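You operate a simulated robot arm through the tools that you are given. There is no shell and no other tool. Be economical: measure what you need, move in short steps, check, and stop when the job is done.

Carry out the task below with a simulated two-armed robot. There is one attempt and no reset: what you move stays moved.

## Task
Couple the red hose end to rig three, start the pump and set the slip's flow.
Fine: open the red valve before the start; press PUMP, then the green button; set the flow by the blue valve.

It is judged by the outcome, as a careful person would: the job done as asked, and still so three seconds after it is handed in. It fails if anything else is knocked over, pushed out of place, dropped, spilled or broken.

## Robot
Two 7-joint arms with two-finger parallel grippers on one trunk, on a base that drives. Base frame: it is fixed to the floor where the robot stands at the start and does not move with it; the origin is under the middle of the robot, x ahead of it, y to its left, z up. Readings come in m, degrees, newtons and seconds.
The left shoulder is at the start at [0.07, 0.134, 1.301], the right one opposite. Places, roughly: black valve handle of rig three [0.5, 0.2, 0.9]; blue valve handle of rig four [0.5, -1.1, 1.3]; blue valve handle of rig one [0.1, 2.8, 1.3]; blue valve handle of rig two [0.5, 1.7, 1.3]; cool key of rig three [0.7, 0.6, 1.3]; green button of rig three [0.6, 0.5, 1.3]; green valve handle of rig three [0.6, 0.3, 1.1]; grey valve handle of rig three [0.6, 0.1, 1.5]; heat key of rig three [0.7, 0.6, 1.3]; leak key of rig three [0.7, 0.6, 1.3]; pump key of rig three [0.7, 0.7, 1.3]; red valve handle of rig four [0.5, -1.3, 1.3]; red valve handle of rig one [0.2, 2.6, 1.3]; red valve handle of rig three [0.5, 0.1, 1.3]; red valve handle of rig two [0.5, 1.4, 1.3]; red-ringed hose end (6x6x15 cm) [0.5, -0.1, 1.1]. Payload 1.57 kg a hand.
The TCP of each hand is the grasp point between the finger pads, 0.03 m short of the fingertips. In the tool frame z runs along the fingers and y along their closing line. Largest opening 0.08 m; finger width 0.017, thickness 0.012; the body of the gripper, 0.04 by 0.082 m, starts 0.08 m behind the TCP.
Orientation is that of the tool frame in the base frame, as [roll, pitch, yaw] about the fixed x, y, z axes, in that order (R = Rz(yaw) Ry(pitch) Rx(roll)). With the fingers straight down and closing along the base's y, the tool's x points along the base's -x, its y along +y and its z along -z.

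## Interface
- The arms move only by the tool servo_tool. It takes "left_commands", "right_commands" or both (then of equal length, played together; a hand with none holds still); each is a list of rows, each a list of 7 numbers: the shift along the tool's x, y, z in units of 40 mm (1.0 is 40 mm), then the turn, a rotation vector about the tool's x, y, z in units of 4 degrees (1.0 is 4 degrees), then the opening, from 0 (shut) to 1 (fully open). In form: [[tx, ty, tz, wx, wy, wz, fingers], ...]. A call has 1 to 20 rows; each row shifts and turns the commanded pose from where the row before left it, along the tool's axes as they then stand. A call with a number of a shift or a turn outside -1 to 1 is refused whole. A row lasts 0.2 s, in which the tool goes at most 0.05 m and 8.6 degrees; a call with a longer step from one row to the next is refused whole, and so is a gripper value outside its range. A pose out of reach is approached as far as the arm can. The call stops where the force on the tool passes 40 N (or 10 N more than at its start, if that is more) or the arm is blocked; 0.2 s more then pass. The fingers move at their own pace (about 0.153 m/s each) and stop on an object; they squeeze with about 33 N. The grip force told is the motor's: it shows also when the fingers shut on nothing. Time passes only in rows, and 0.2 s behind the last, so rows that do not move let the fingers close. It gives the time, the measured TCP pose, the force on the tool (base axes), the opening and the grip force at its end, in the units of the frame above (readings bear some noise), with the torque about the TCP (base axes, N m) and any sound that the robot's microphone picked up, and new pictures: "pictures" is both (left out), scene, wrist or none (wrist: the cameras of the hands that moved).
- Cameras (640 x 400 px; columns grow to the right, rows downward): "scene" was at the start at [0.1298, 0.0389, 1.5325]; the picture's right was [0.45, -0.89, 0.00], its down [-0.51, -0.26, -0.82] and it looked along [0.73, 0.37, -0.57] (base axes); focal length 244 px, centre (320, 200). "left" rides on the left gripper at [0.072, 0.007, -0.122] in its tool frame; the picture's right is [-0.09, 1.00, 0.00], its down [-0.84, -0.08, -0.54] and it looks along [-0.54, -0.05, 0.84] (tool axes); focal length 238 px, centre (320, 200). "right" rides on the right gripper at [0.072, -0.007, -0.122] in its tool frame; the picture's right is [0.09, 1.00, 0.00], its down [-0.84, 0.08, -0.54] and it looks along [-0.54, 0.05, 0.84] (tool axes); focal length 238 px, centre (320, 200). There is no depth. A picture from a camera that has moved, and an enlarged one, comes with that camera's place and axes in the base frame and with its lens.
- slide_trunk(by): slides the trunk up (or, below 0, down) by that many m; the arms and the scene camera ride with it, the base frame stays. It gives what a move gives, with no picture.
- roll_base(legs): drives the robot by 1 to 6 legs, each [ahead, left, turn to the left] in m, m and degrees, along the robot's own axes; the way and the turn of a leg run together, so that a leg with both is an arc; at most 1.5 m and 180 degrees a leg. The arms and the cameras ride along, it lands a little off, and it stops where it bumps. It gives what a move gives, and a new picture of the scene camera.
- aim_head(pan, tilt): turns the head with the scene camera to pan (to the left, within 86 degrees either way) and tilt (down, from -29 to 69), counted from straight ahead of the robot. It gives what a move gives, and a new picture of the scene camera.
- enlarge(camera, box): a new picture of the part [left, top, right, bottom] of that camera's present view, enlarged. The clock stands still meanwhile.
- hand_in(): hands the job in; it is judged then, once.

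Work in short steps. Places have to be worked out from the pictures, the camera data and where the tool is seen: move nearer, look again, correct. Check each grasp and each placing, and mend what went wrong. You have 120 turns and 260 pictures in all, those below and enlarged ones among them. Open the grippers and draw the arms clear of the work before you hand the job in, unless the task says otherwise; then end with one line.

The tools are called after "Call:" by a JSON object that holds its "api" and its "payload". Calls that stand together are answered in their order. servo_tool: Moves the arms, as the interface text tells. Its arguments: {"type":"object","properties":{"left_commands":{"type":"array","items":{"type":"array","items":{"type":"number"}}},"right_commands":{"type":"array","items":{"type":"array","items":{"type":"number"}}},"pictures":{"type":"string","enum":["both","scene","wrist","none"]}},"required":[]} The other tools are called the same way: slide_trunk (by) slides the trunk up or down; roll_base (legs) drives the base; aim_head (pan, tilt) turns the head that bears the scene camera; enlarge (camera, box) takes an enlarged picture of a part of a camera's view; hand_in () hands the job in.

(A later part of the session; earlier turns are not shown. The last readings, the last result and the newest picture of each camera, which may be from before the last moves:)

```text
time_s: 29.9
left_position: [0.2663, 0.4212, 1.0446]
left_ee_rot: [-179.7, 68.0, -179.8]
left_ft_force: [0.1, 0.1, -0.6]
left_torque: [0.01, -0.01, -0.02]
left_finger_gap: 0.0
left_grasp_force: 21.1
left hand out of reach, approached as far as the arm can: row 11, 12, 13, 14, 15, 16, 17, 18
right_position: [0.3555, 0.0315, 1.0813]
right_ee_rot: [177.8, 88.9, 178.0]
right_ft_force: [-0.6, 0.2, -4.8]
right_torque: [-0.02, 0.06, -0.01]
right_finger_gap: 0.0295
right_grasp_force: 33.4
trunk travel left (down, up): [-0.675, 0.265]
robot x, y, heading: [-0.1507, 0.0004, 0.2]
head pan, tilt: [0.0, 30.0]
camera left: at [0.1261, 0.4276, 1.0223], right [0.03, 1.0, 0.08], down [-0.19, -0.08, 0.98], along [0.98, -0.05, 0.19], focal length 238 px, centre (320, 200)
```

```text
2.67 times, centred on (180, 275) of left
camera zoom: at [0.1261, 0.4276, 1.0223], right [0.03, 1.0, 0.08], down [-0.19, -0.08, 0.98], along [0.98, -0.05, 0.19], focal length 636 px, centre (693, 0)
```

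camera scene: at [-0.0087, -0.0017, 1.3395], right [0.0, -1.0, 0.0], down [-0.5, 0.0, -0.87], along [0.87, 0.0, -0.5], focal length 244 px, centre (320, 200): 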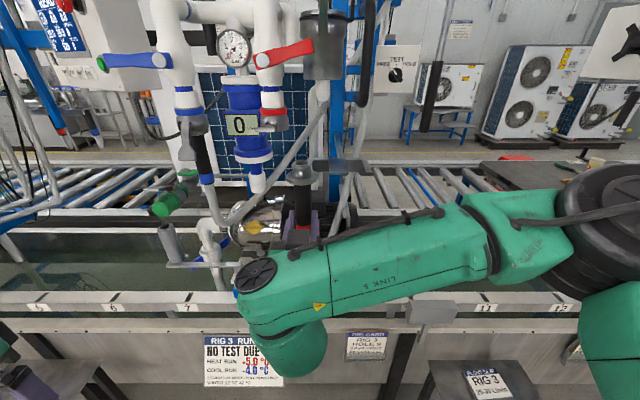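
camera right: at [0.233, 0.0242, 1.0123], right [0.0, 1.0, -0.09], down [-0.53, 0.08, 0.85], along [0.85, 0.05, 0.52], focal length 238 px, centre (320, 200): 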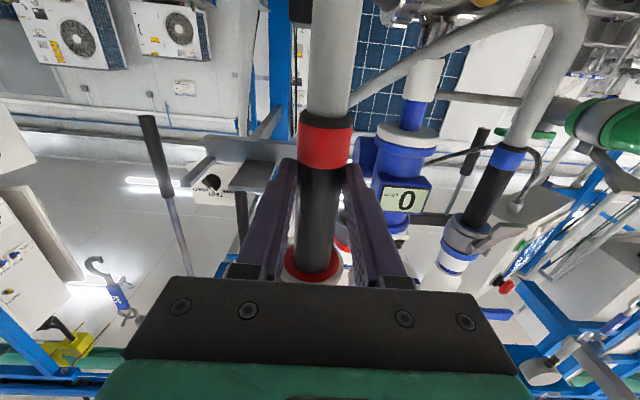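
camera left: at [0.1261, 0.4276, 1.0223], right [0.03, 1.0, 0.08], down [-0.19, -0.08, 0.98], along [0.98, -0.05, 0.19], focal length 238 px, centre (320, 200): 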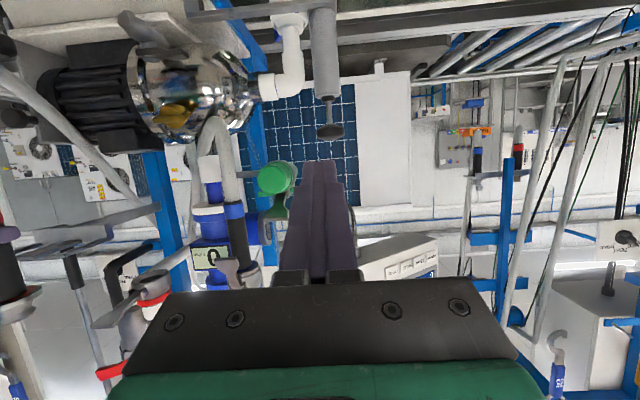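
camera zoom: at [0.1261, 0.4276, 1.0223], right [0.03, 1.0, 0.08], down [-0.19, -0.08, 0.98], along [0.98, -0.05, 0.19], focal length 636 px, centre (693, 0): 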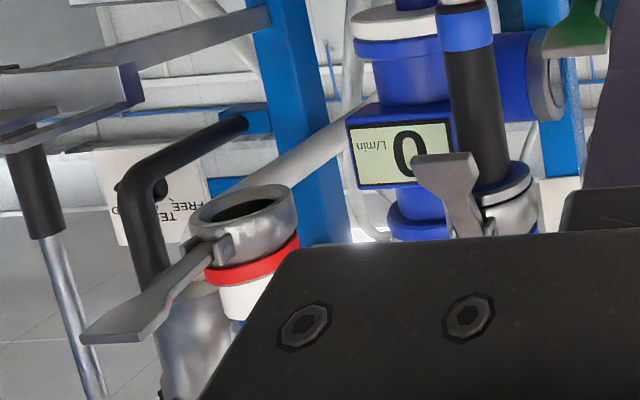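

Rays from both wrists agree: socket opening at about (0.506, 0.096, 1.212), lever open and pointing at the robot. I lower the plug 15 mm, move to y 0.096 and forward to x≈0.45.

Call:
{"api": "servo_tool", "payload": {"right_commands": [[0.4, 0, 0, 0, 0, 0, 0], [0, 0.8, 0, 0, 0, 0, 0], [0, 0.8, 0, 0, 0, 0, 0], [0, 0, 0.7, 0, 0, 0, 0], [0, 0, 0.7, 0, 0, 0, 0], [0, 0, 0.7, 0, 0, 0, 0], [0, 0, 0, 0, 0, 0, 0]], "pictures": "both"}}

Call:
{"api": "enlarge", "payload": {"camera": "left", "box": [60, 170, 300, 320]}}

Call:
{"api": "enlarge", "payload": {"camera": "scene", "box": [220, 80, 340, 155]}}

```text
time_s: 31.5
left_position: [0.2663, 0.4212, 1.0426]
left_ee_rot: [-179.8, 68.0, -179.8]
left_ft_force: [0.3, -0.9, -0.4]
left_torque: [0.01, 0.0, 0.02]
left_finger_gap: 0.0
left_grasp_force: 21.6
right_position: [0.4406, 0.0968, 1.0639]
right_ee_rot: [178.7, 88.9, 178.9]
right_ft_force: [0.3, -0.1, -4.4]
right_torque: [-0.01, 0.1, -0.01]
right_finger_gap: 0.0294
right_grasp_force: 32.7
trunk travel left (down, up): [-0.675, 0.265]
robot x, y, heading: [-0.1509, 0.0006, -0.0]
head pan, tilt: [0.0, 30.0]
camera scene: at [-0.0089, -0.0009, 1.3395], right [0.0, -1.0, 0.0], down [-0.5, 0.0, -0.87], along [0.87, 0.0, -0.5], focal length 244 px, centre (320, 200)
camera right: at [0.3178, 0.0889, 0.9946], right [0.0, 1.0, -0.09], down [-0.53, 0.08, 0.85], along [0.85, 0.05, 0.52], focal length 238 px, centre (320, 200)
```

scene: 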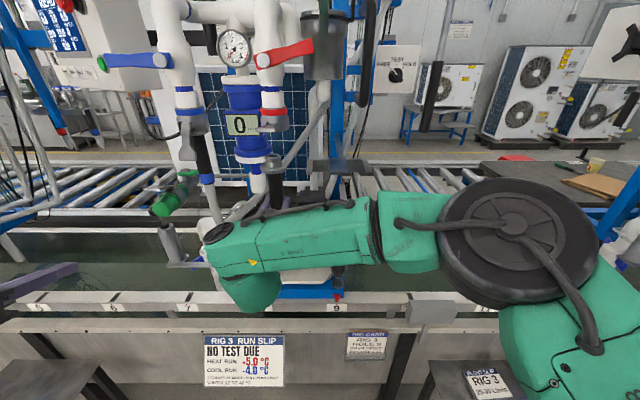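
right: 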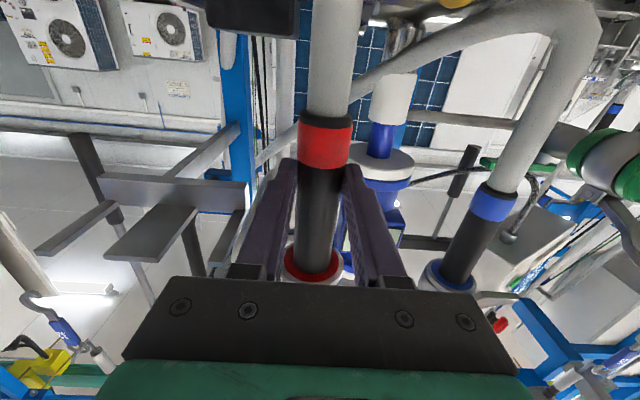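

```text
2.67 times, centred on (180, 245) of left
camera zoom: at [0.1256, 0.428, 1.0225], right [0.03, 1.0, 0.08], down [-0.19, -0.08, 0.98], along [0.98, -0.05, 0.19], focal length 636 px, centre (693, 80)
```

zoom: 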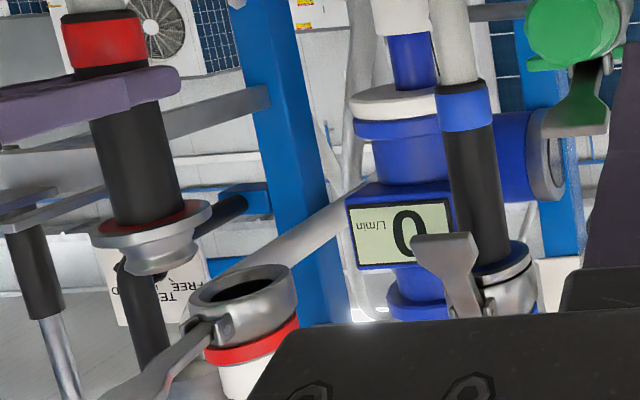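

```text
5.33 times, centred on (280, 118) of scene
camera zoom: at [-0.0089, -0.0009, 1.3395], right [0.0, -1.0, 0.0], down [-0.5, 0.0, -0.87], along [0.87, 0.0, -0.5], focal length 1303 px, centre (533, 640)
```

zoom: 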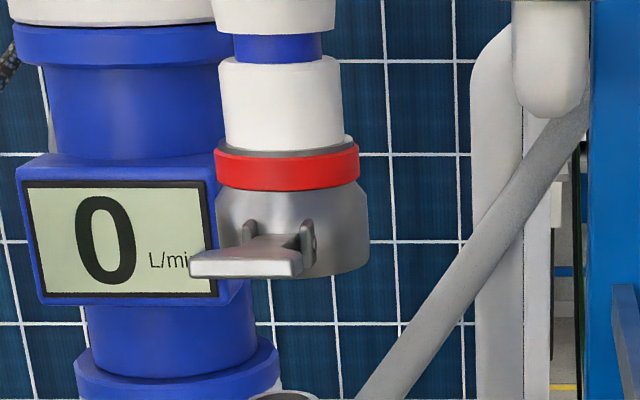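

Plug tip ≈(0.461,0.092,1.173), socket opening ≈(0.507,0.094,1.213). I go 46 mm forward and 2 mm left, then check alignment before lifting.

Call:
{"api": "servo_tool", "payload": {"right_commands": [[0, 0.05, 0.6, 0, 0, 0, 0], [0, 0, 0.55, 0, 0, 0, 0], [0, 0, 0, 0, 0, 0, 0]], "pictures": "none"}}

Call:
{"api": "enlarge", "payload": {"camera": "left", "box": [90, 170, 250, 290]}}

Call:
{"api": "enlarge", "payload": {"camera": "scene", "box": [230, 100, 310, 150]}}

```text
time_s: 32.3
left_position: [0.266, 0.4223, 1.043]
left_ee_rot: [-179.8, 68.1, -179.7]
left_ft_force: [-0.2, 0.5, 0.3]
left_torque: [0.01, 0.02, 0.01]
left_finger_gap: 0.0002
left_grasp_force: 20.7
right_position: [0.4855, 0.0982, 1.0637]
right_ee_rot: [-178.5, 89.0, -178.3]
right_ft_force: [0.3, 0.0, -3.9]
right_torque: [-0.03, 0.08, -0.04]
right_finger_gap: 0.0297
right_grasp_force: 33.1
trunk travel left (down, up): [-0.675, 0.265]
robot x, y, heading: [-0.1532, 0.0035, 0.1]
head pan, tilt: [0.0, 30.0]
```

```text
3.33 times, centred on (170, 230) of left
camera zoom: at [0.1255, 0.4283, 1.0224], right [0.03, 1.0, 0.08], down [-0.19, -0.08, 0.98], along [0.98, -0.05, 0.19], focal length 794 px, centre (820, 100)
```

zoom: 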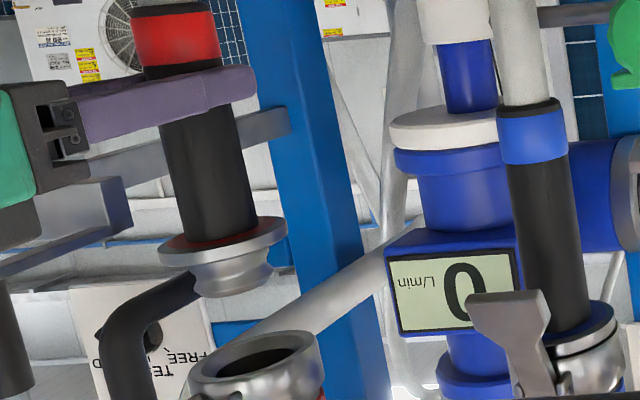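

```text
8.00 times, centred on (270, 125) of scene
camera zoom: at [-0.009, -0.0004, 1.3395], right [0.0, -1.0, 0.0], down [-0.5, 0.0, -0.87], along [0.87, 0.0, -0.5], focal length 1955 px, centre (720, 800)
```

zoom: 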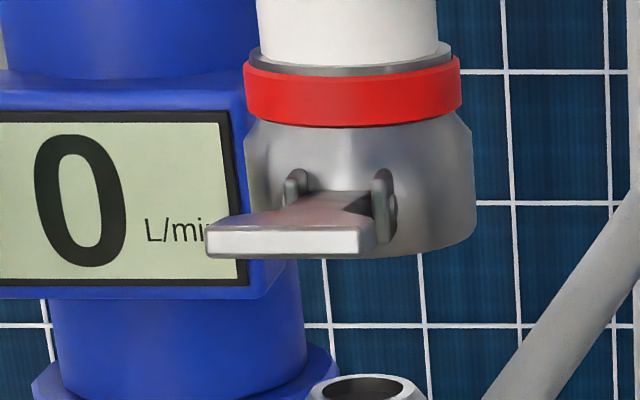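

Alignment within ~2 mm in both views and the axis is vertical. I raise 60 mm in small steps.

Call:
{"api": "servo_tool", "payload": {"right_commands": [[-0.5, 0, 0, 0, 0, 0, 0], [-0.5, 0, 0, 0, 0, 0, 0], [-0.25, 0, 0, 0, 0, 0, 0], [-0.25, 0, 0, 0, 0, 0, 0], [0, 0, 0, 0, 0, 0, 0]], "pictures": "none"}}

Call:
{"api": "enlarge", "payload": {"camera": "left", "box": [90, 170, 250, 290]}}

Call:
{"api": "enlarge", "payload": {"camera": "scene", "box": [230, 100, 310, 150]}}

```text
time_s: 33.5
left_position: [0.2691, 0.4211, 1.0435]
left_ee_rot: [-180.0, 67.9, 180.0]
left_ft_force: [-0.7, -0.2, 0.1]
left_torque: [0.0, -0.01, 0.02]
left_finger_gap: 0.0
left_grasp_force: 20.6
right_position: [0.4903, 0.0955, 1.1245]
right_ee_rot: [169.4, 89.0, 169.1]
right_ft_force: [8.3, -2.9, 0.9]
right_torque: [0.39, 0.77, -0.1]
right_finger_gap: 0.0294
right_grasp_force: 33.2
trunk travel left (down, up): [-0.675, 0.265]
robot x, y, heading: [-0.1515, -0.0019, 0.3]
head pan, tilt: [0.0, 30.0]
```

```text
3.33 times, centred on (170, 230) of left
camera zoom: at [0.128, 0.4271, 1.0225], right [0.03, 1.0, 0.09], down [-0.19, -0.08, 0.98], along [0.98, -0.05, 0.18], focal length 794 px, centre (820, 100)
```

zoom: 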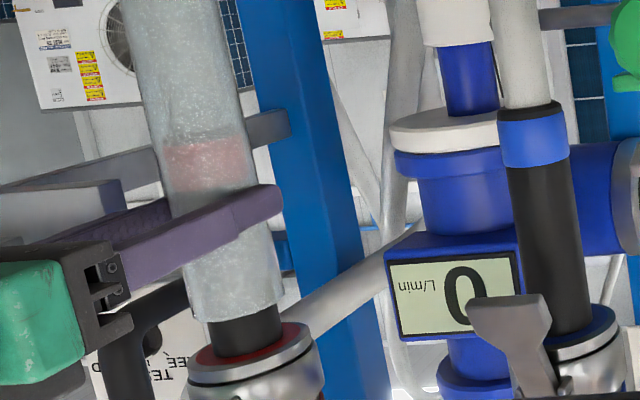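

```text
8.00 times, centred on (270, 125) of scene
camera zoom: at [-0.0059, -0.0021, 1.3394], right [0.0, -1.0, 0.0], down [-0.5, 0.0, -0.86], along [0.86, 0.0, -0.5], focal length 1955 px, centre (720, 800)
```

zoom: 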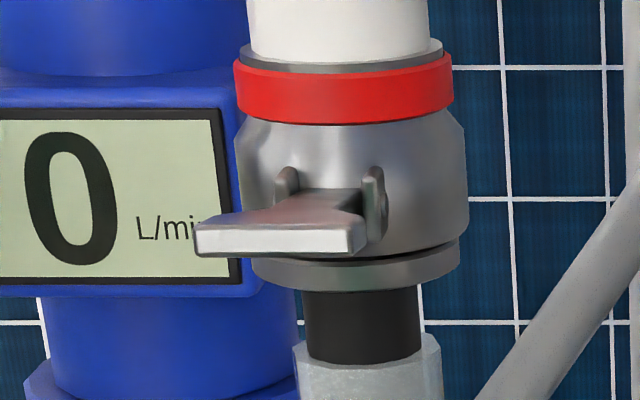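

Plug is in; a slight gap at the flange. Push up another 8 mm until it seats.

Call:
{"api": "servo_tool", "payload": {"right_commands": [[-0.1, 0, 0, 0, 0, 0, 0], [-0.1, 0, 0, 0, 0, 0, 0], [0, 0, 0, 0, 0, 0, 0]], "pictures": "wrist"}}

Call:
{"api": "enlarge", "payload": {"camera": "left", "box": [90, 170, 250, 290]}}

Call:
{"api": "enlarge", "payload": {"camera": "scene", "box": [230, 100, 310, 150]}}

```text
time_s: 34.3
left_position: [0.2714, 0.4192, 1.0427]
left_ee_rot: [179.9, 67.8, 179.9]
left_ft_force: [-0.3, 0.7, -0.6]
left_torque: [0.02, 0.0, -0.01]
left_finger_gap: 0.0
left_grasp_force: 21.4
right_position: [0.4894, 0.0959, 1.1262]
right_ee_rot: [175.2, 88.1, 175.4]
right_ft_force: [-6.3, -11.1, -31.8]
right_torque: [0.39, 0.09, -0.39]
right_finger_gap: 0.0295
right_grasp_force: 33.2
trunk travel left (down, up): [-0.675, 0.265]
robot x, y, heading: [-0.1502, -0.0007, -0.2]
head pan, tilt: [0.0, 30.0]
camera right: at [0.3663, 0.0889, 1.0572], right [0.0, 1.0, -0.09], down [-0.52, 0.07, 0.85], along [0.86, 0.05, 0.51], focal length 238 px, centre (320, 200)
```

right: 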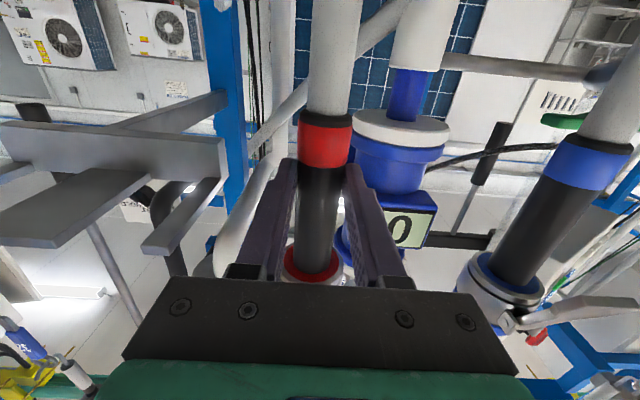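

```text
3.33 times, centred on (170, 230) of left
camera zoom: at [0.1289, 0.4258, 1.022], right [0.03, 1.0, 0.09], down [-0.19, -0.08, 0.98], along [0.98, -0.05, 0.18], focal length 794 px, centre (820, 100)
```

zoom: 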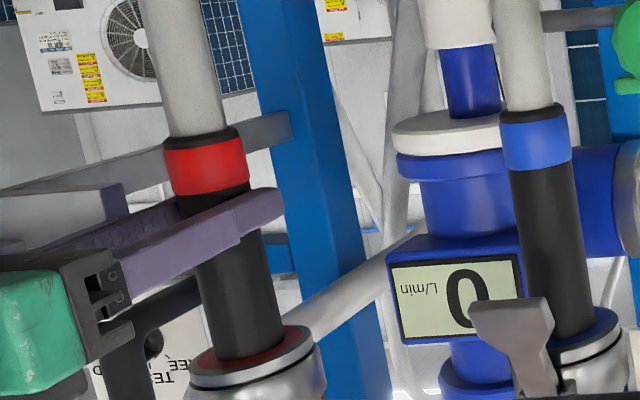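

```text
8.00 times, centred on (270, 125) of scene
camera zoom: at [-0.0046, -0.0038, 1.3386], right [0.0, -1.0, 0.0], down [-0.5, 0.0, -0.86], along [0.86, 0.0, -0.5], focal length 1955 px, centre (720, 800)
```

zoom: 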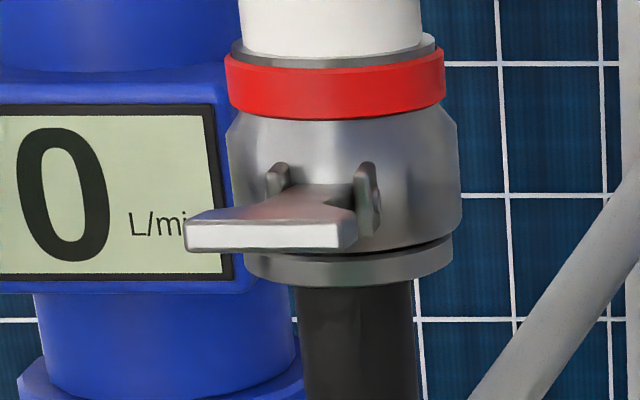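

Seated firmly (32 N). Lever tip is near (0.41,0.092,1.23), locking by pushing it down as on the blue one. I level and raise the left hand, to come at the lever from the left side.

Call:
{"api": "servo_tool", "payload": {"left_commands": [[-0.6, 0, 0, 0, -1, 0, 0], [-0.6, 0, 0, 0, -1, 0, 0], [-0.6, 0, 0, 0, -1, 0, 0], [-0.6, 0, 0, 0, -1, 0, 0], [-0.6, 0, 0, 0, -1, 0, 0], [-0.6, 0, 0, 0, -0.5, 0, 0], [-0.6, 0, 0, 1, 0, 0, 0], [-0.6, 0, 0, 1, 0, 0, 0], [-0.3, 0, 0, 1, 0, 0, 0], [0, 0, 0, 1, 0, 0, 0], [0, 0, 0, 1, 0, 0, 0], [0, 0, 0, 1, 0, 0, 0], [0, 0, 0, 1, 0, 0, 0], [0, 0, 0, 1, 0, 0, 0], [0, 0, 0, 1, 0, 0, 0], [0, 0, 0, 1, 0, 0, 0], [0, 0, 0, 0, 0, 0, 0]], "pictures": "both"}}

```text
time_s: 37.9
left_position: [0.3004, 0.4197, 1.2427]
left_ee_rot: [-140.7, 89.8, 179.3]
left_ft_force: [0.4, 0.5, -0.4]
left_torque: [-0.03, 0.0, 0.01]
left_finger_gap: 0.0003
left_grasp_force: 21.5
right_position: [0.4894, 0.097, 1.1259]
right_ee_rot: [172.3, 88.1, 172.3]
right_ft_force: [-7.9, -8.8, -33.0]
right_torque: [-0.52, 0.66, -0.17]
right_finger_gap: 0.0294
right_grasp_force: 33.0
trunk travel left (down, up): [-0.675, 0.265]
robot x, y, heading: [-0.1503, -0.0007, 0.2]
head pan, tilt: [0.0, 30.0]
camera scene: at [-0.0047, -0.0026, 1.3389], right [0.0, -1.0, 0.0], down [-0.5, 0.0, -0.86], along [0.86, 0.0, -0.5], focal length 244 px, centre (320, 200)
camera left: at [0.21, 0.5036, 1.1708], right [0.64, 0.76, 0.09], down [-0.46, 0.29, 0.84], along [0.61, -0.58, 0.54], focal length 238 px, centre (320, 200)
```

scene: 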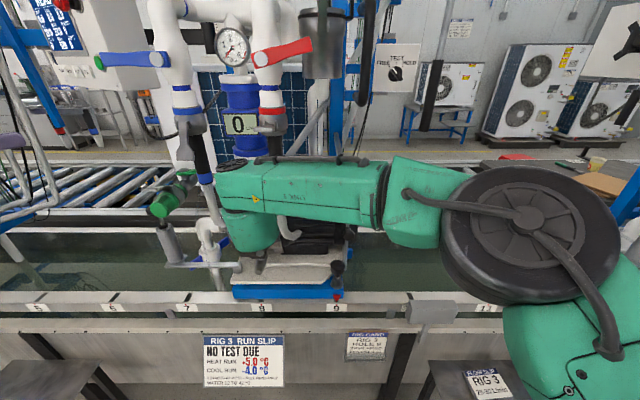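
left: 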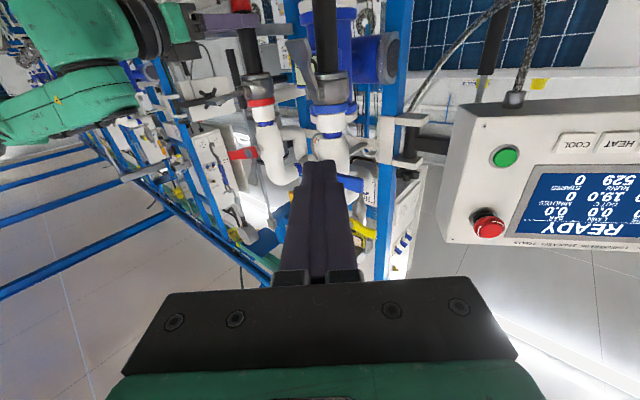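

I complete the yaw to about -65° and slide over to y≈0.22 at x≈0.30, slightly higher.

Call:
{"api": "servo_tool", "payload": {"left_commands": [[-0.3, 0, 0, 1, 0, 0, 0], [-0.3, 0, 0, 1, 0, 0, 0], [0, 0, 0, 1, 0, 0, 0], [0, 0, 0, 1, 0, 0, 0], [0, 0, 0, 1, 0, 0, 0], [0, 0, 0, 1, 0, 0, 0], [0, 0, 0, 0.4, 0, 0, 0], [0, -0.42, 0.9, 0, 0, 0, 0], [0, -0.42, 0.9, 0, 0, 0, 0], [0, -0.42, 0.9, 0, 0, 0, 0], [0, -0.42, 0.9, 0, 0, 0, 0], [0, -0.42, 0.9, 0, 0, 0, 0], [0, 0, 0, 0, 0, 0, 0]], "pictures": "both"}}

```text
time_s: 40.7
left_position: [0.2976, 0.2199, 1.2661]
left_ee_rot: [-115.9, 89.8, 178.6]
left_ft_force: [-0.6, 0.1, -0.3]
left_torque: [-0.02, -0.03, -0.01]
left_finger_gap: 0.0
left_grasp_force: 21.3
right_position: [0.4899, 0.0969, 1.1266]
right_ee_rot: [172.2, 88.1, 172.2]
right_ft_force: [-7.6, -8.6, -31.5]
right_torque: [-0.49, 0.56, -0.13]
right_finger_gap: 0.0296
right_grasp_force: 33.4
trunk travel left (down, up): [-0.675, 0.265]
robot x, y, heading: [-0.1488, -0.0017, 0.2]
head pan, tilt: [0.0, 30.0]
camera scene: at [-0.0047, -0.0025, 1.3389], right [0.0, -1.0, 0.0], down [-0.5, 0.0, -0.86], along [0.86, 0.0, -0.5], focal length 244 px, centre (320, 200)
camera left: at [0.2527, 0.3349, 1.1941], right [0.91, 0.41, 0.09], down [-0.29, 0.46, 0.84], along [0.3, -0.79, 0.54], focal length 238 px, centre (320, 200)
```

scene: 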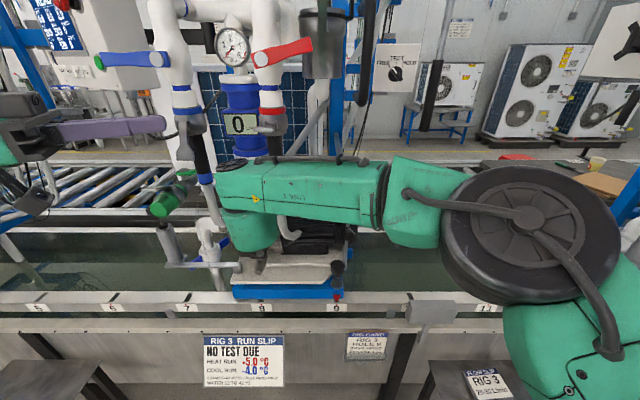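
left: 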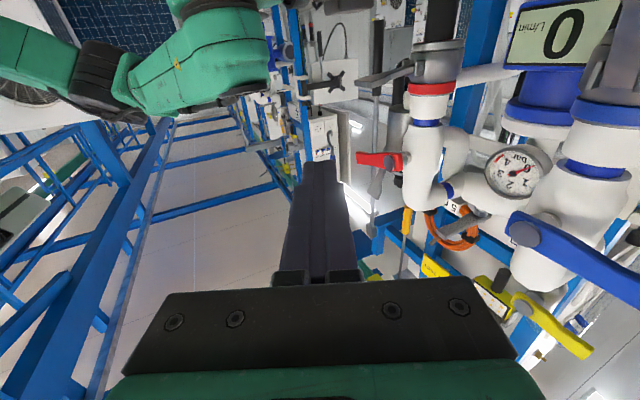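

The lever lies horizontally at z≈1.226 from x 0.475 to 0.405. I move the closed left fingers above it at (0.42,0.10).

Call:
{"api": "servo_tool", "payload": {"left_commands": [[0, 0.39, 0.96, 0, 0, 0, 0], [0, 0.39, 0.96, 0, 0, 0, 0], [0, 0.39, 0.96, 0, 0, 0, 0], [0, 0.39, 0.96, 0, 0, 0, 0], [0, 0, 0, 0, 0, 0, 0]], "pictures": "both"}}

Call:
{"api": "enlarge", "payload": {"camera": "scene", "box": [190, 80, 310, 155]}}

```text
time_s: 41.9
left_position: [0.4192, 0.1074, 1.266]
left_ee_rot: [-109.9, 89.8, -175.5]
left_ft_force: [-1.2, -0.8, 0.4]
left_torque: [0.05, -0.03, 0.02]
left_finger_gap: 0.0002
left_grasp_force: 21.5
right_position: [0.4896, 0.0963, 1.1263]
right_ee_rot: [172.0, 88.2, 172.0]
right_ft_force: [-7.5, -7.8, -30.7]
right_torque: [-0.42, 0.49, -0.08]
right_finger_gap: 0.0294
right_grasp_force: 33.5
trunk travel left (down, up): [-0.675, 0.265]
robot x, y, heading: [-0.1516, 0.0016, 0.0]
head pan, tilt: [0.0, 30.0]
camera scene: at [-0.0048, -0.0023, 1.3389], right [0.0, -1.0, 0.0], down [-0.5, 0.0, -0.86], along [0.86, 0.0, -0.5], focal length 244 px, centre (320, 200)
camera left: at [0.3737, 0.2212, 1.195], right [0.91, 0.41, 0.09], down [-0.29, 0.46, 0.84], along [0.3, -0.79, 0.54], focal length 238 px, centre (320, 200)
```

scene: 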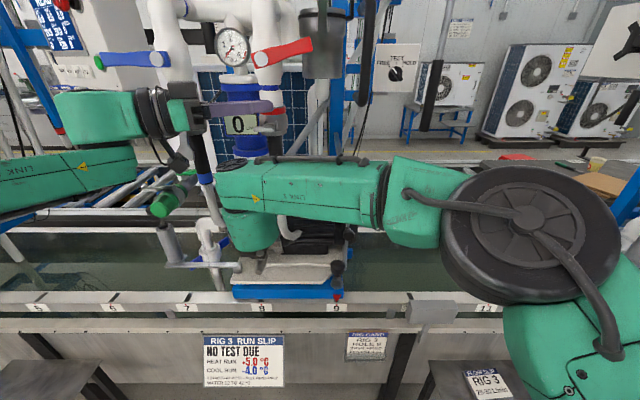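
left: 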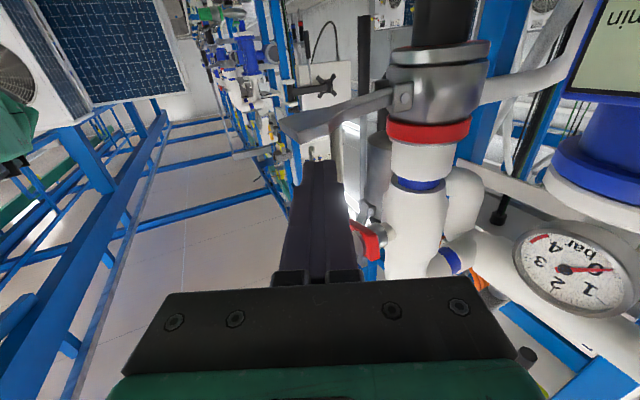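

```text
5.33 times, centred on (250, 118) of scene
camera zoom: at [-0.0048, -0.0023, 1.3389], right [0.0, -1.0, 0.0], down [-0.5, 0.0, -0.86], along [0.86, 0.0, -0.5], focal length 1303 px, centre (693, 640)
```

zoom: 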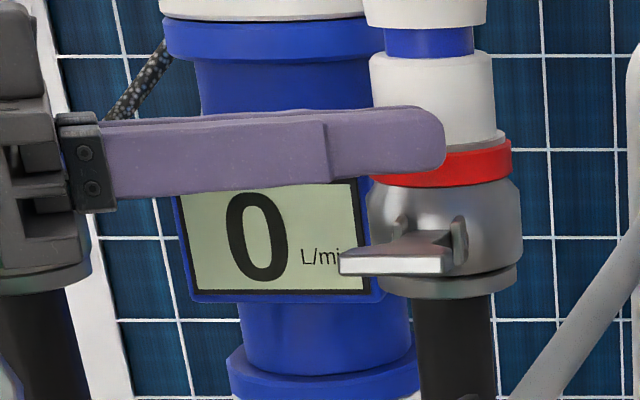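

Fingers are above the lever. I press down following the lever's arc to about 60°.

Call:
{"api": "servo_tool", "payload": {"left_commands": [[0.4, 0, 0.25, 0, 0, 0, 0], [0.5, 0, 0, 0, 0, 0, 0], [0.5, 0, 0, 0, 0, 0, 0], [0.32, 0.17, 0.08, 0, 0, 0, 0], [0.32, 0.17, 0.08, 0, 0, 0, 0], [0, 0, 0, 0, 0, 0, 0]], "pictures": "both"}}

Call:
{"api": "enlarge", "payload": {"camera": "scene", "box": [190, 80, 310, 155]}}

```text
time_s: 43.3
left_position: [0.4356, 0.0973, 1.1893]
left_ee_rot: [8.9, 89.8, -56.9]
left_ft_force: [-14.4, -0.4, 15.1]
left_torque: [-0.32, -0.2, -0.3]
left_finger_gap: 0.0
left_grasp_force: 20.9
right_position: [0.4897, 0.0976, 1.1278]
right_ee_rot: [174.0, 88.3, 173.9]
right_ft_force: [12.1, -5.4, -33.9]
right_torque: [-0.44, 0.77, -0.23]
right_finger_gap: 0.0297
right_grasp_force: 33.1
trunk travel left (down, up): [-0.675, 0.265]
robot x, y, heading: [-0.153, 0.0012, 0.3]
head pan, tilt: [0.0, 30.0]
camera scene: at [-0.0055, -0.0015, 1.3393], right [0.0, -1.0, 0.0], down [-0.5, 0.0, -0.86], along [0.86, 0.0, -0.5], focal length 244 px, centre (320, 200)
camera left: at [0.3912, 0.2118, 1.1152], right [0.91, 0.41, 0.09], down [-0.29, 0.47, 0.83], along [0.3, -0.79, 0.54], focal length 238 px, centre (320, 200)
```

scene: 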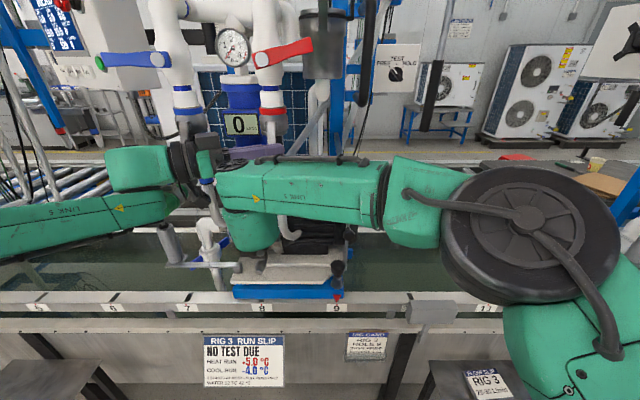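
left: 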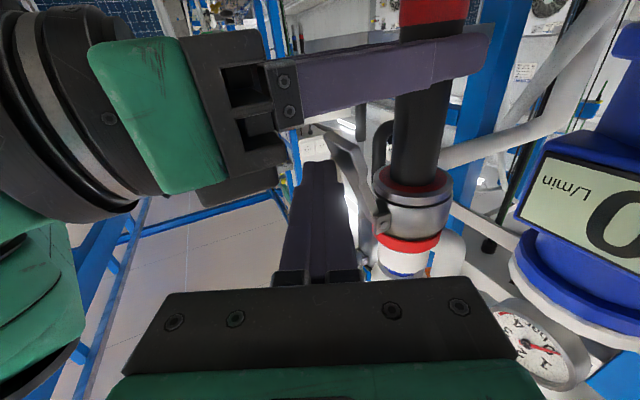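

```text
5.33 times, centred on (250, 118) of scene
camera zoom: at [-0.0055, -0.0015, 1.3393], right [0.0, -1.0, 0.0], down [-0.5, 0.0, -0.86], along [0.86, 0.0, -0.5], focal length 1303 px, centre (693, 640)
```

zoom: 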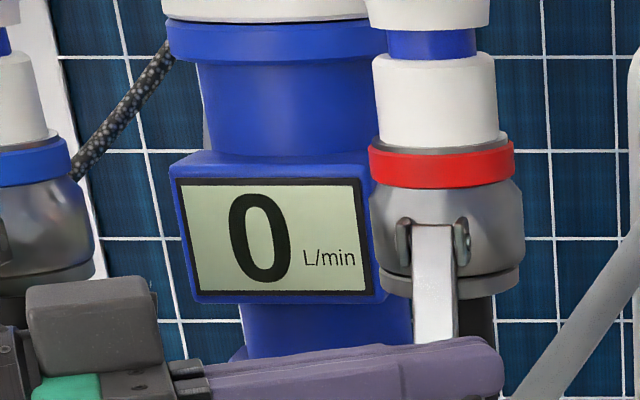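

The lever is about 60° down. I push further in and down to lock it.

Call:
{"api": "servo_tool", "payload": {"left_commands": [[0.15, 0.2, 0.09, 0, 0, 0, 0], [0.15, 0.2, 0.09, 0, 0, 0, 0], [0.05, 0.2, 0.09, 0, 0, 0, 0], [0, 0.2, 0.09, 0, 0, 0, 0], [0, 0, 0, 0, 0, 0, 0]], "pictures": "wrist"}}

Call:
{"api": "enlarge", "payload": {"camera": "scene", "box": [190, 80, 310, 155]}}

```text
time_s: 43.6
left_position: [0.4341, 0.0985, 1.1869]
left_ee_rot: [14.2, 89.4, -52.2]
left_ft_force: [-7.6, -0.6, -0.5]
left_torque: [-0.03, 0.05, -0.15]
left_finger_gap: 0.0
left_grasp_force: 21.2
right_position: [0.4895, 0.0957, 1.1257]
right_ee_rot: [175.1, 88.2, 174.9]
right_ft_force: [11.0, 2.3, -3.6]
right_torque: [0.11, 0.01, 0.0]
right_finger_gap: 0.0295
right_grasp_force: 32.8
trunk travel left (down, up): [-0.675, 0.265]
robot x, y, heading: [-0.1511, 0.0029, 0.2]
head pan, tilt: [0.0, 30.0]
stopped in row 1 (right hand): the force on the tool passed its limit at 51 N (the readings are from after the stop); the commanded pose is now the measured one
camera left: at [0.3925, 0.2118, 1.1144], right [0.91, 0.4, 0.09], down [-0.29, 0.47, 0.83], along [0.29, -0.79, 0.55], focal length 238 px, centre (320, 200)
```

left: 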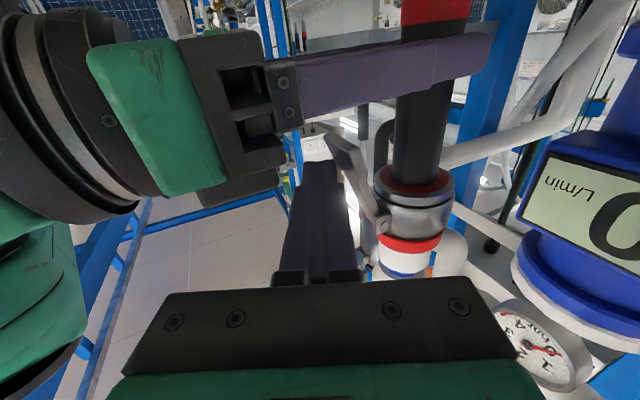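

```text
5.33 times, centred on (250, 118) of scene
camera zoom: at [-0.0072, 0.0004, 1.3397], right [0.0, -1.0, 0.0], down [-0.5, 0.0, -0.87], along [0.87, 0.0, -0.5], focal length 1303 px, centre (693, 640)
```

zoom: 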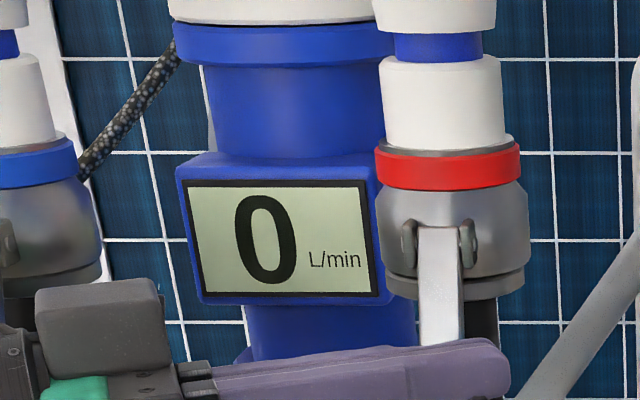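

The right hand's preload tripped the limit and has relaxed; the plug is still seated. Continue the lever push gently.

Call:
{"api": "servo_tool", "payload": {"left_commands": [[0.12, 0.15, 0.07, 0, 0, 0, 0], [0.12, 0.15, 0.07, 0, 0, 0, 0], [0.05, 0.2, 0.09, 0, 0, 0, 0], [0, 0.2, 0.09, 0, 0, 0, 0], [0, 0.1, 0.05, 0, 0, 0, 0], [0, 0, 0, 0, 0, 0, 0]], "pictures": "wrist"}}

Call:
{"api": "enlarge", "payload": {"camera": "scene", "box": [190, 80, 310, 155]}}

```text
time_s: 44.0
left_position: [0.4358, 0.0981, 1.1879]
left_ee_rot: [17.7, 88.9, -49.6]
left_ft_force: [-9.9, 2.7, 1.0]
left_torque: [-0.01, 0.05, -0.16]
left_finger_gap: 0.0
left_grasp_force: 21.8
right_position: [0.4896, 0.097, 1.1274]
right_ee_rot: [175.0, 88.4, 174.7]
right_ft_force: [10.8, 5.1, -0.9]
right_torque: [-0.18, 0.07, -0.12]
right_finger_gap: 0.029
right_grasp_force: 32.8
trunk travel left (down, up): [-0.675, 0.265]
robot x, y, heading: [-0.1514, 0.0018, 0.2]
head pan, tilt: [0.0, 30.0]
stopped in row 2 (left hand): the force on the tool passed its limit at 48 N (the readings are from after the stop); the commanded pose is now the measured one
camera left: at [0.3955, 0.2115, 1.1131], right [0.92, 0.39, 0.1], down [-0.29, 0.48, 0.82], along [0.27, -0.79, 0.56], focal length 238 px, centre (320, 200)
```

left: 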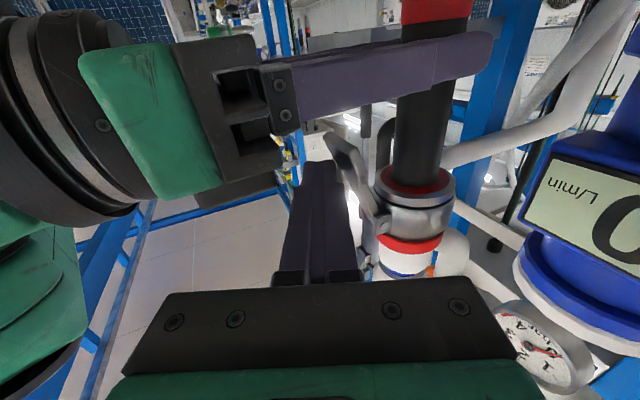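

```text
5.33 times, centred on (250, 118) of scene
camera zoom: at [-0.0093, 0.0027, 1.3397], right [0.0, -1.0, 0.0], down [-0.5, 0.0, -0.87], along [0.87, 0.0, -0.5], focal length 1303 px, centre (693, 640)
```

zoom: 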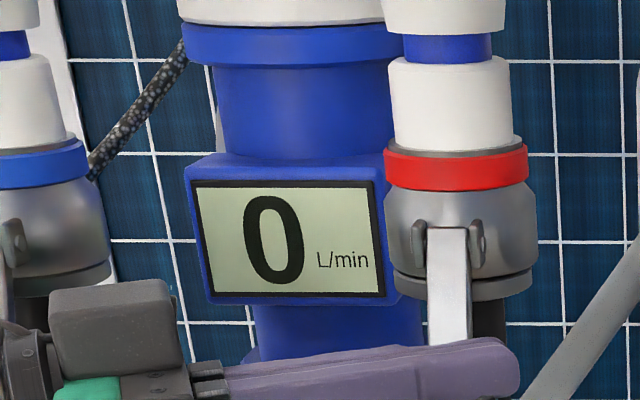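

Resistance is firm and the lever angle (~65°) matches the blue one. I withdraw the left fingers to compare.

Call:
{"api": "servo_tool", "payload": {"left_commands": [[0, -0.6, 0, 0, 0, 0, 0], [0, -0.4, -0.8, 0, 0, 0, 0], [-0.3, -0.4, -0.8, 0, 0, 0, 0], [-0.3, 0, -0.9, 0, 0, 0, 0], [-0.3, 0, -0.9, 0, 0, 0, 0], [0, 0, 0, 0, 0, 0, 0]], "pictures": "both"}}

Call:
{"api": "enlarge", "payload": {"camera": "left", "box": [320, 0, 640, 200]}}

Call:
{"api": "enlarge", "payload": {"camera": "scene", "box": [160, 80, 320, 180]}}

```text
time_s: 45.5
left_position: [0.3319, 0.2019, 1.2214]
left_ee_rot: [16.9, 88.9, -50.2]
left_ft_force: [-0.2, -0.3, -0.2]
left_torque: [-0.02, -0.03, 0.03]
left_finger_gap: 0.0002
left_grasp_force: 21.2
right_position: [0.4897, 0.0963, 1.1274]
right_ee_rot: [175.1, 88.3, 174.7]
right_ft_force: [2.4, 8.1, 2.2]
right_torque: [-0.35, 0.0, 0.14]
right_finger_gap: 0.0297
right_grasp_force: 33.6
trunk travel left (down, up): [-0.675, 0.265]
robot x, y, heading: [-0.1528, 0.0005, 0.0]
head pan, tilt: [0.0, 30.0]
camera scene: at [-0.009, 0.0027, 1.3395], right [0.0, -1.0, 0.0], down [-0.5, 0.0, -0.87], along [0.87, 0.0, -0.5], focal length 244 px, centre (320, 200)
camera left: at [0.291, 0.316, 1.1464], right [0.92, 0.39, 0.1], down [-0.29, 0.48, 0.83], along [0.27, -0.79, 0.56], focal length 238 px, centre (320, 200)
```

scene: 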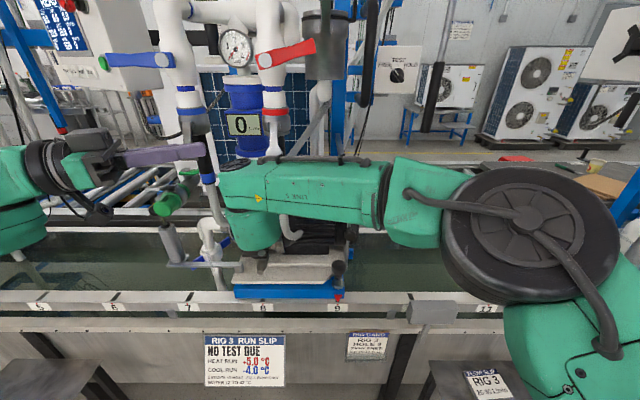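
left: 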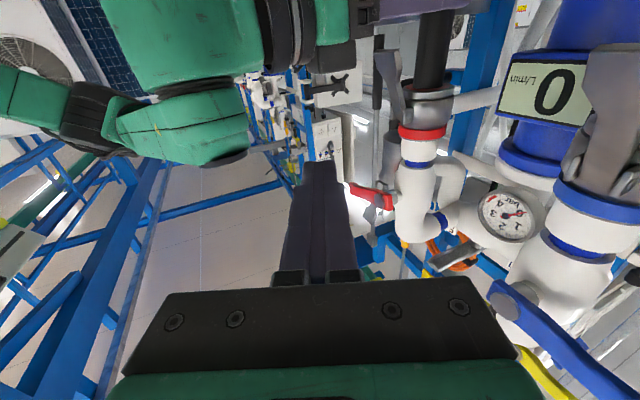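

```text
2.00 times, centred on (480, 100) of left
camera zoom: at [0.291, 0.316, 1.1464], right [0.92, 0.39, 0.1], down [-0.29, 0.48, 0.83], along [0.27, -0.79, 0.56], focal length 477 px, centre (0, 400)
```

zoom: 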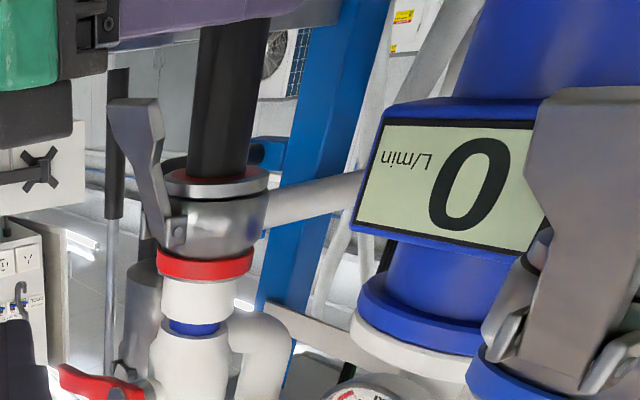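

```text
4.00 times, centred on (240, 130) of scene
camera zoom: at [-0.009, 0.0027, 1.3395], right [0.0, -1.0, 0.0], down [-0.5, 0.0, -0.87], along [0.87, 0.0, -0.5], focal length 978 px, centre (640, 480)
```

zoom: 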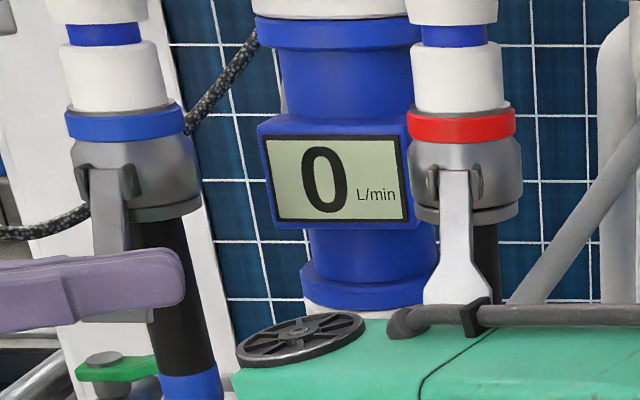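

The red lever stands slightly more outward than the blue one, so I push it nearer its tip with a mostly forward push.

Call:
{"api": "servo_tool", "payload": {"left_commands": [[0.3, 0.1, 0.8, 0, 0, 0, 0], [0.3, 0.1, 0.8, 0, 0, 0, 0], [0.3, 0.1, 0.8, 0, 0, 0, 0], [0.3, 0.1, 0.8, 0, 0, 0, 0], [0, 0.4, 0.17, 0, 0, 0, 0], [0, 0.4, 0.17, 0, 0, 0, 0], [0, 0.23, 0.1, 0, 0, 0, 0], [0, 0.23, 0.1, 0, 0, 0, 0], [0, 0.23, 0.1, 0, 0, 0, 0], [0, 0, 0, 0, 0, 0, 0]], "pictures": "wrist"}}

Call:
{"api": "enlarge", "payload": {"camera": "scene", "box": [160, 80, 320, 180]}}

```text
time_s: 47.1
left_position: [0.4374, 0.0867, 1.1796]
left_ee_rot: [27.2, 88.3, -40.6]
left_ft_force: [-11.5, 3.3, 2.3]
left_torque: [-0.01, 0.06, -0.07]
left_finger_gap: 0.0
left_grasp_force: 21.5
right_position: [0.4906, 0.0942, 1.1262]
right_ee_rot: [175.0, 88.2, 174.2]
right_ft_force: [9.3, 3.2, 0.6]
right_torque: [-0.39, 0.18, -0.16]
right_finger_gap: 0.0296
right_grasp_force: 33.5
trunk travel left (down, up): [-0.675, 0.265]
robot x, y, heading: [-0.1543, 0.0012, 0.1]
head pan, tilt: [0.0, 30.0]
stopped in row 8 (left hand): the force on the tool passed its limit at 43 N (the readings are from after the stop); the commanded pose is now the measured one
camera left: at [0.3976, 0.2013, 1.1041], right [0.92, 0.38, 0.11], down [-0.3, 0.49, 0.82], along [0.26, -0.79, 0.56], focal length 238 px, centre (320, 200)
```

left: 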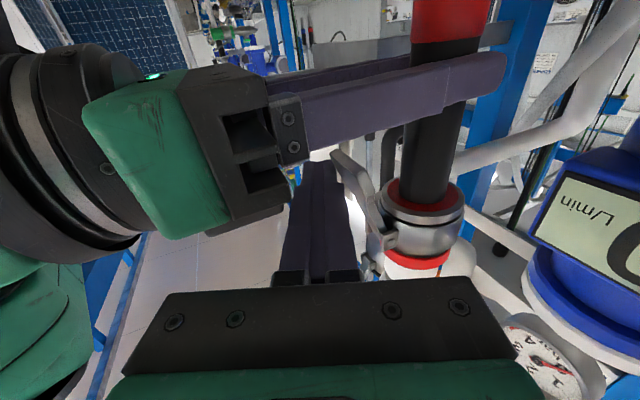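

```text
4.00 times, centred on (240, 130) of scene
camera zoom: at [-0.0106, 0.0026, 1.3394], right [0.0, -1.0, 0.0], down [-0.5, 0.0, -0.87], along [0.87, 0.0, -0.5], focal length 978 px, centre (640, 480)
```

zoom: 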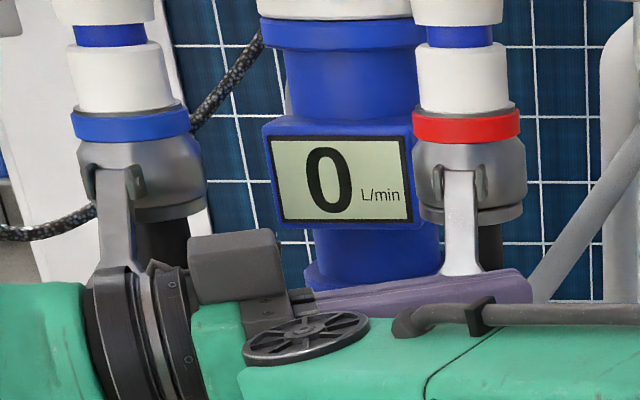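

Same firm stop again (43 N), so the lever is at its end. I withdraw the left hand and test by a gentle 5 mm downward pull with the right.

Call:
{"api": "servo_tool", "payload": {"left_commands": [[0, -0.6, 0, 0, 0, 0, 0], [0, -0.4, -0.8, 0, 0, 0, 0], [-0.3, -0.4, -0.8, 0, 0, 0, 0], [-0.3, 0, -0.9, 0, 0, 0, 0], [-0.3, 0, -0.9, 0, 0, 0, 0], [0, 0, 0, 0, 0, 0, 0]], "pictures": "none"}}

Call:
{"api": "servo_tool", "payload": {"right_commands": [[0.06, 0, 0, 0, 0, 0, 0], [0.06, 0, 0, 0, 0, 0, 0], [0, 0, 0, 0, 0, 0, 0]], "pictures": "none"}}

Call:
{"api": "enlarge", "payload": {"camera": "left", "box": [320, 0, 640, 200]}}

```text
time_s: 47.4
left_position: [0.4368, 0.0857, 1.1792]
left_ee_rot: [25.4, 88.6, -40.5]
left_ft_force: [8.1, 0.5, 0.1]
left_torque: [-0.08, -0.21, -0.83]
left_finger_gap: 0.0
left_grasp_force: 21.1
right_position: [0.4887, 0.0951, 1.1277]
right_ee_rot: [174.4, 88.3, 174.1]
right_ft_force: [-3.6, -2.3, 0.4]
right_torque: [-0.16, -0.53, 1.12]
right_finger_gap: 0.0294
right_grasp_force: 33.1
trunk travel left (down, up): [-0.675, 0.265]
robot x, y, heading: [-0.1529, 0.0013, -0.1]
head pan, tilt: [0.0, 30.0]
stopped in row 1 (left hand): the force on the tool passed its limit at 68 N (the readings are from after the stop); the commanded pose is now the measured one
```

```text
time_s: 48.2
left_position: [0.4332, 0.0868, 1.1798]
left_ee_rot: [24.2, 88.4, -42.0]
left_ft_force: [-0.3, -1.3, 0.7]
left_torque: [0.1, 0.02, 0.06]
left_finger_gap: 0.0
left_grasp_force: 21.0
right_position: [0.4891, 0.0953, 1.1259]
right_ee_rot: [172.2, 88.9, 171.7]
right_ft_force: [18.8, 7.8, 27.2]
right_torque: [-0.1, -0.08, 0.35]
right_finger_gap: 0.0294
right_grasp_force: 32.7
trunk travel left (down, up): [-0.675, 0.265]
robot x, y, heading: [-0.1489, 0.0012, 0.1]
head pan, tilt: [0.0, 30.0]
```

```text
2.00 times, centred on (480, 100) of left
camera zoom: at [0.3914, 0.1995, 1.106], right [0.91, 0.4, 0.1], down [-0.31, 0.48, 0.82], along [0.28, -0.78, 0.56], focal length 477 px, centre (0, 400)
```

zoom: 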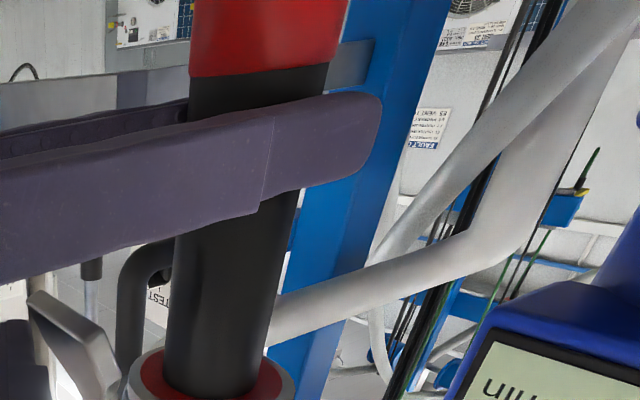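

The pull was resisted with 27 N and no movement: locked. The left hand bumped the right palm on backing, so I lift it straight up first, then back; the right relaxes its pull.

Call:
{"api": "servo_tool", "payload": {"left_commands": [[-0.5, 0, 0, 0, 0, 0, 0], [-0.5, 0, 0, 0, 0, 0, 0], [-0.5, 0, -0.3, 0, 0, 0, 0], [0, -0.3, -0.9, 0, 0, 0, 0], [0, -0.3, -0.9, 0, 0, 0, 0], [0, -0.3, -0.9, 0, 0, 0, 0], [0, 0, -0.9, 0, 0, 0, 0], [0, 0, 0, 0, 0, 0, 0]], "right_commands": [[-0.06, 0, 0, 0, 0, 0, 0], [-0.06, 0, 0, 0, 0, 0, 0], [0, 0, 0, 0, 0, 0, 0], [0, 0, 0, 0, 0, 0, 0], [0, 0, 0, 0, 0, 0, 0], [0, 0, 0, 0, 0, 0, 0], [0, 0, 0, 0, 0, 0, 0], [0, 0, 0, 0, 0, 0, 0]], "pictures": "scene"}}

Call:
{"api": "enlarge", "payload": {"camera": "left", "box": [320, 0, 640, 200]}}

```text
time_s: 50.0
left_position: [0.3374, 0.2162, 1.2358]
left_ee_rot: [24.2, 88.6, -41.7]
left_ft_force: [-0.5, -0.5, -0.1]
left_torque: [-0.01, 0.0, -0.01]
left_finger_gap: 0.0001
left_grasp_force: 21.5
right_position: [0.489, 0.0947, 1.1258]
right_ee_rot: [175.1, 88.3, 174.8]
right_ft_force: [8.4, 0.8, 8.9]
right_torque: [0.18, -0.19, -0.01]
right_finger_gap: 0.0298
right_grasp_force: 33.1
trunk travel left (down, up): [-0.675, 0.265]
robot x, y, heading: [-0.1501, -0.0004, 0.0]
head pan, tilt: [0.0, 30.0]
camera scene: at [-0.0082, -0.0004, 1.3394], right [0.0, -1.0, 0.0], down [-0.5, 0.0, -0.87], along [0.87, 0.0, -0.5], focal length 244 px, centre (320, 200)
```

scene: 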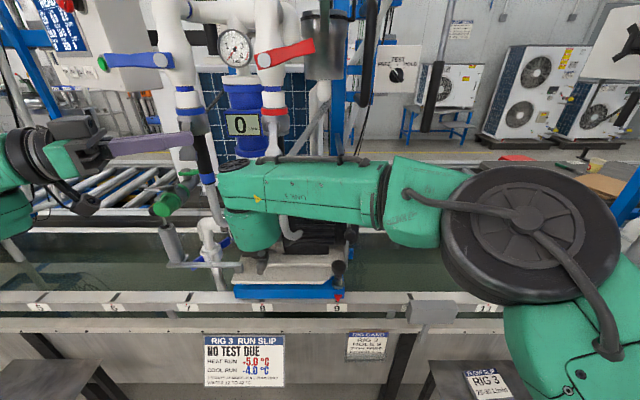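

```text
2.00 times, centred on (480, 100) of left
camera zoom: at [0.295, 0.3291, 1.161], right [0.91, 0.41, 0.1], down [-0.31, 0.48, 0.82], along [0.29, -0.78, 0.56], focal length 477 px, centre (0, 400)
```

zoom: 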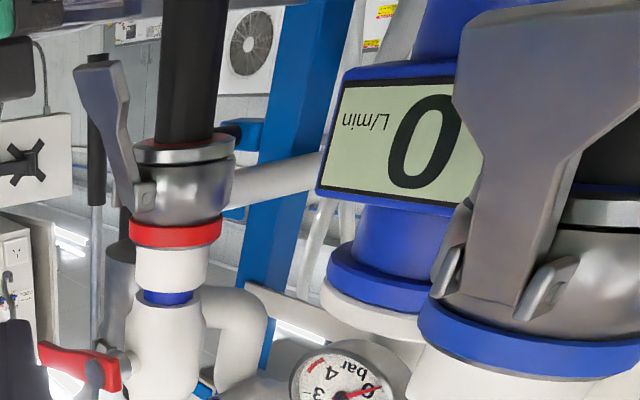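

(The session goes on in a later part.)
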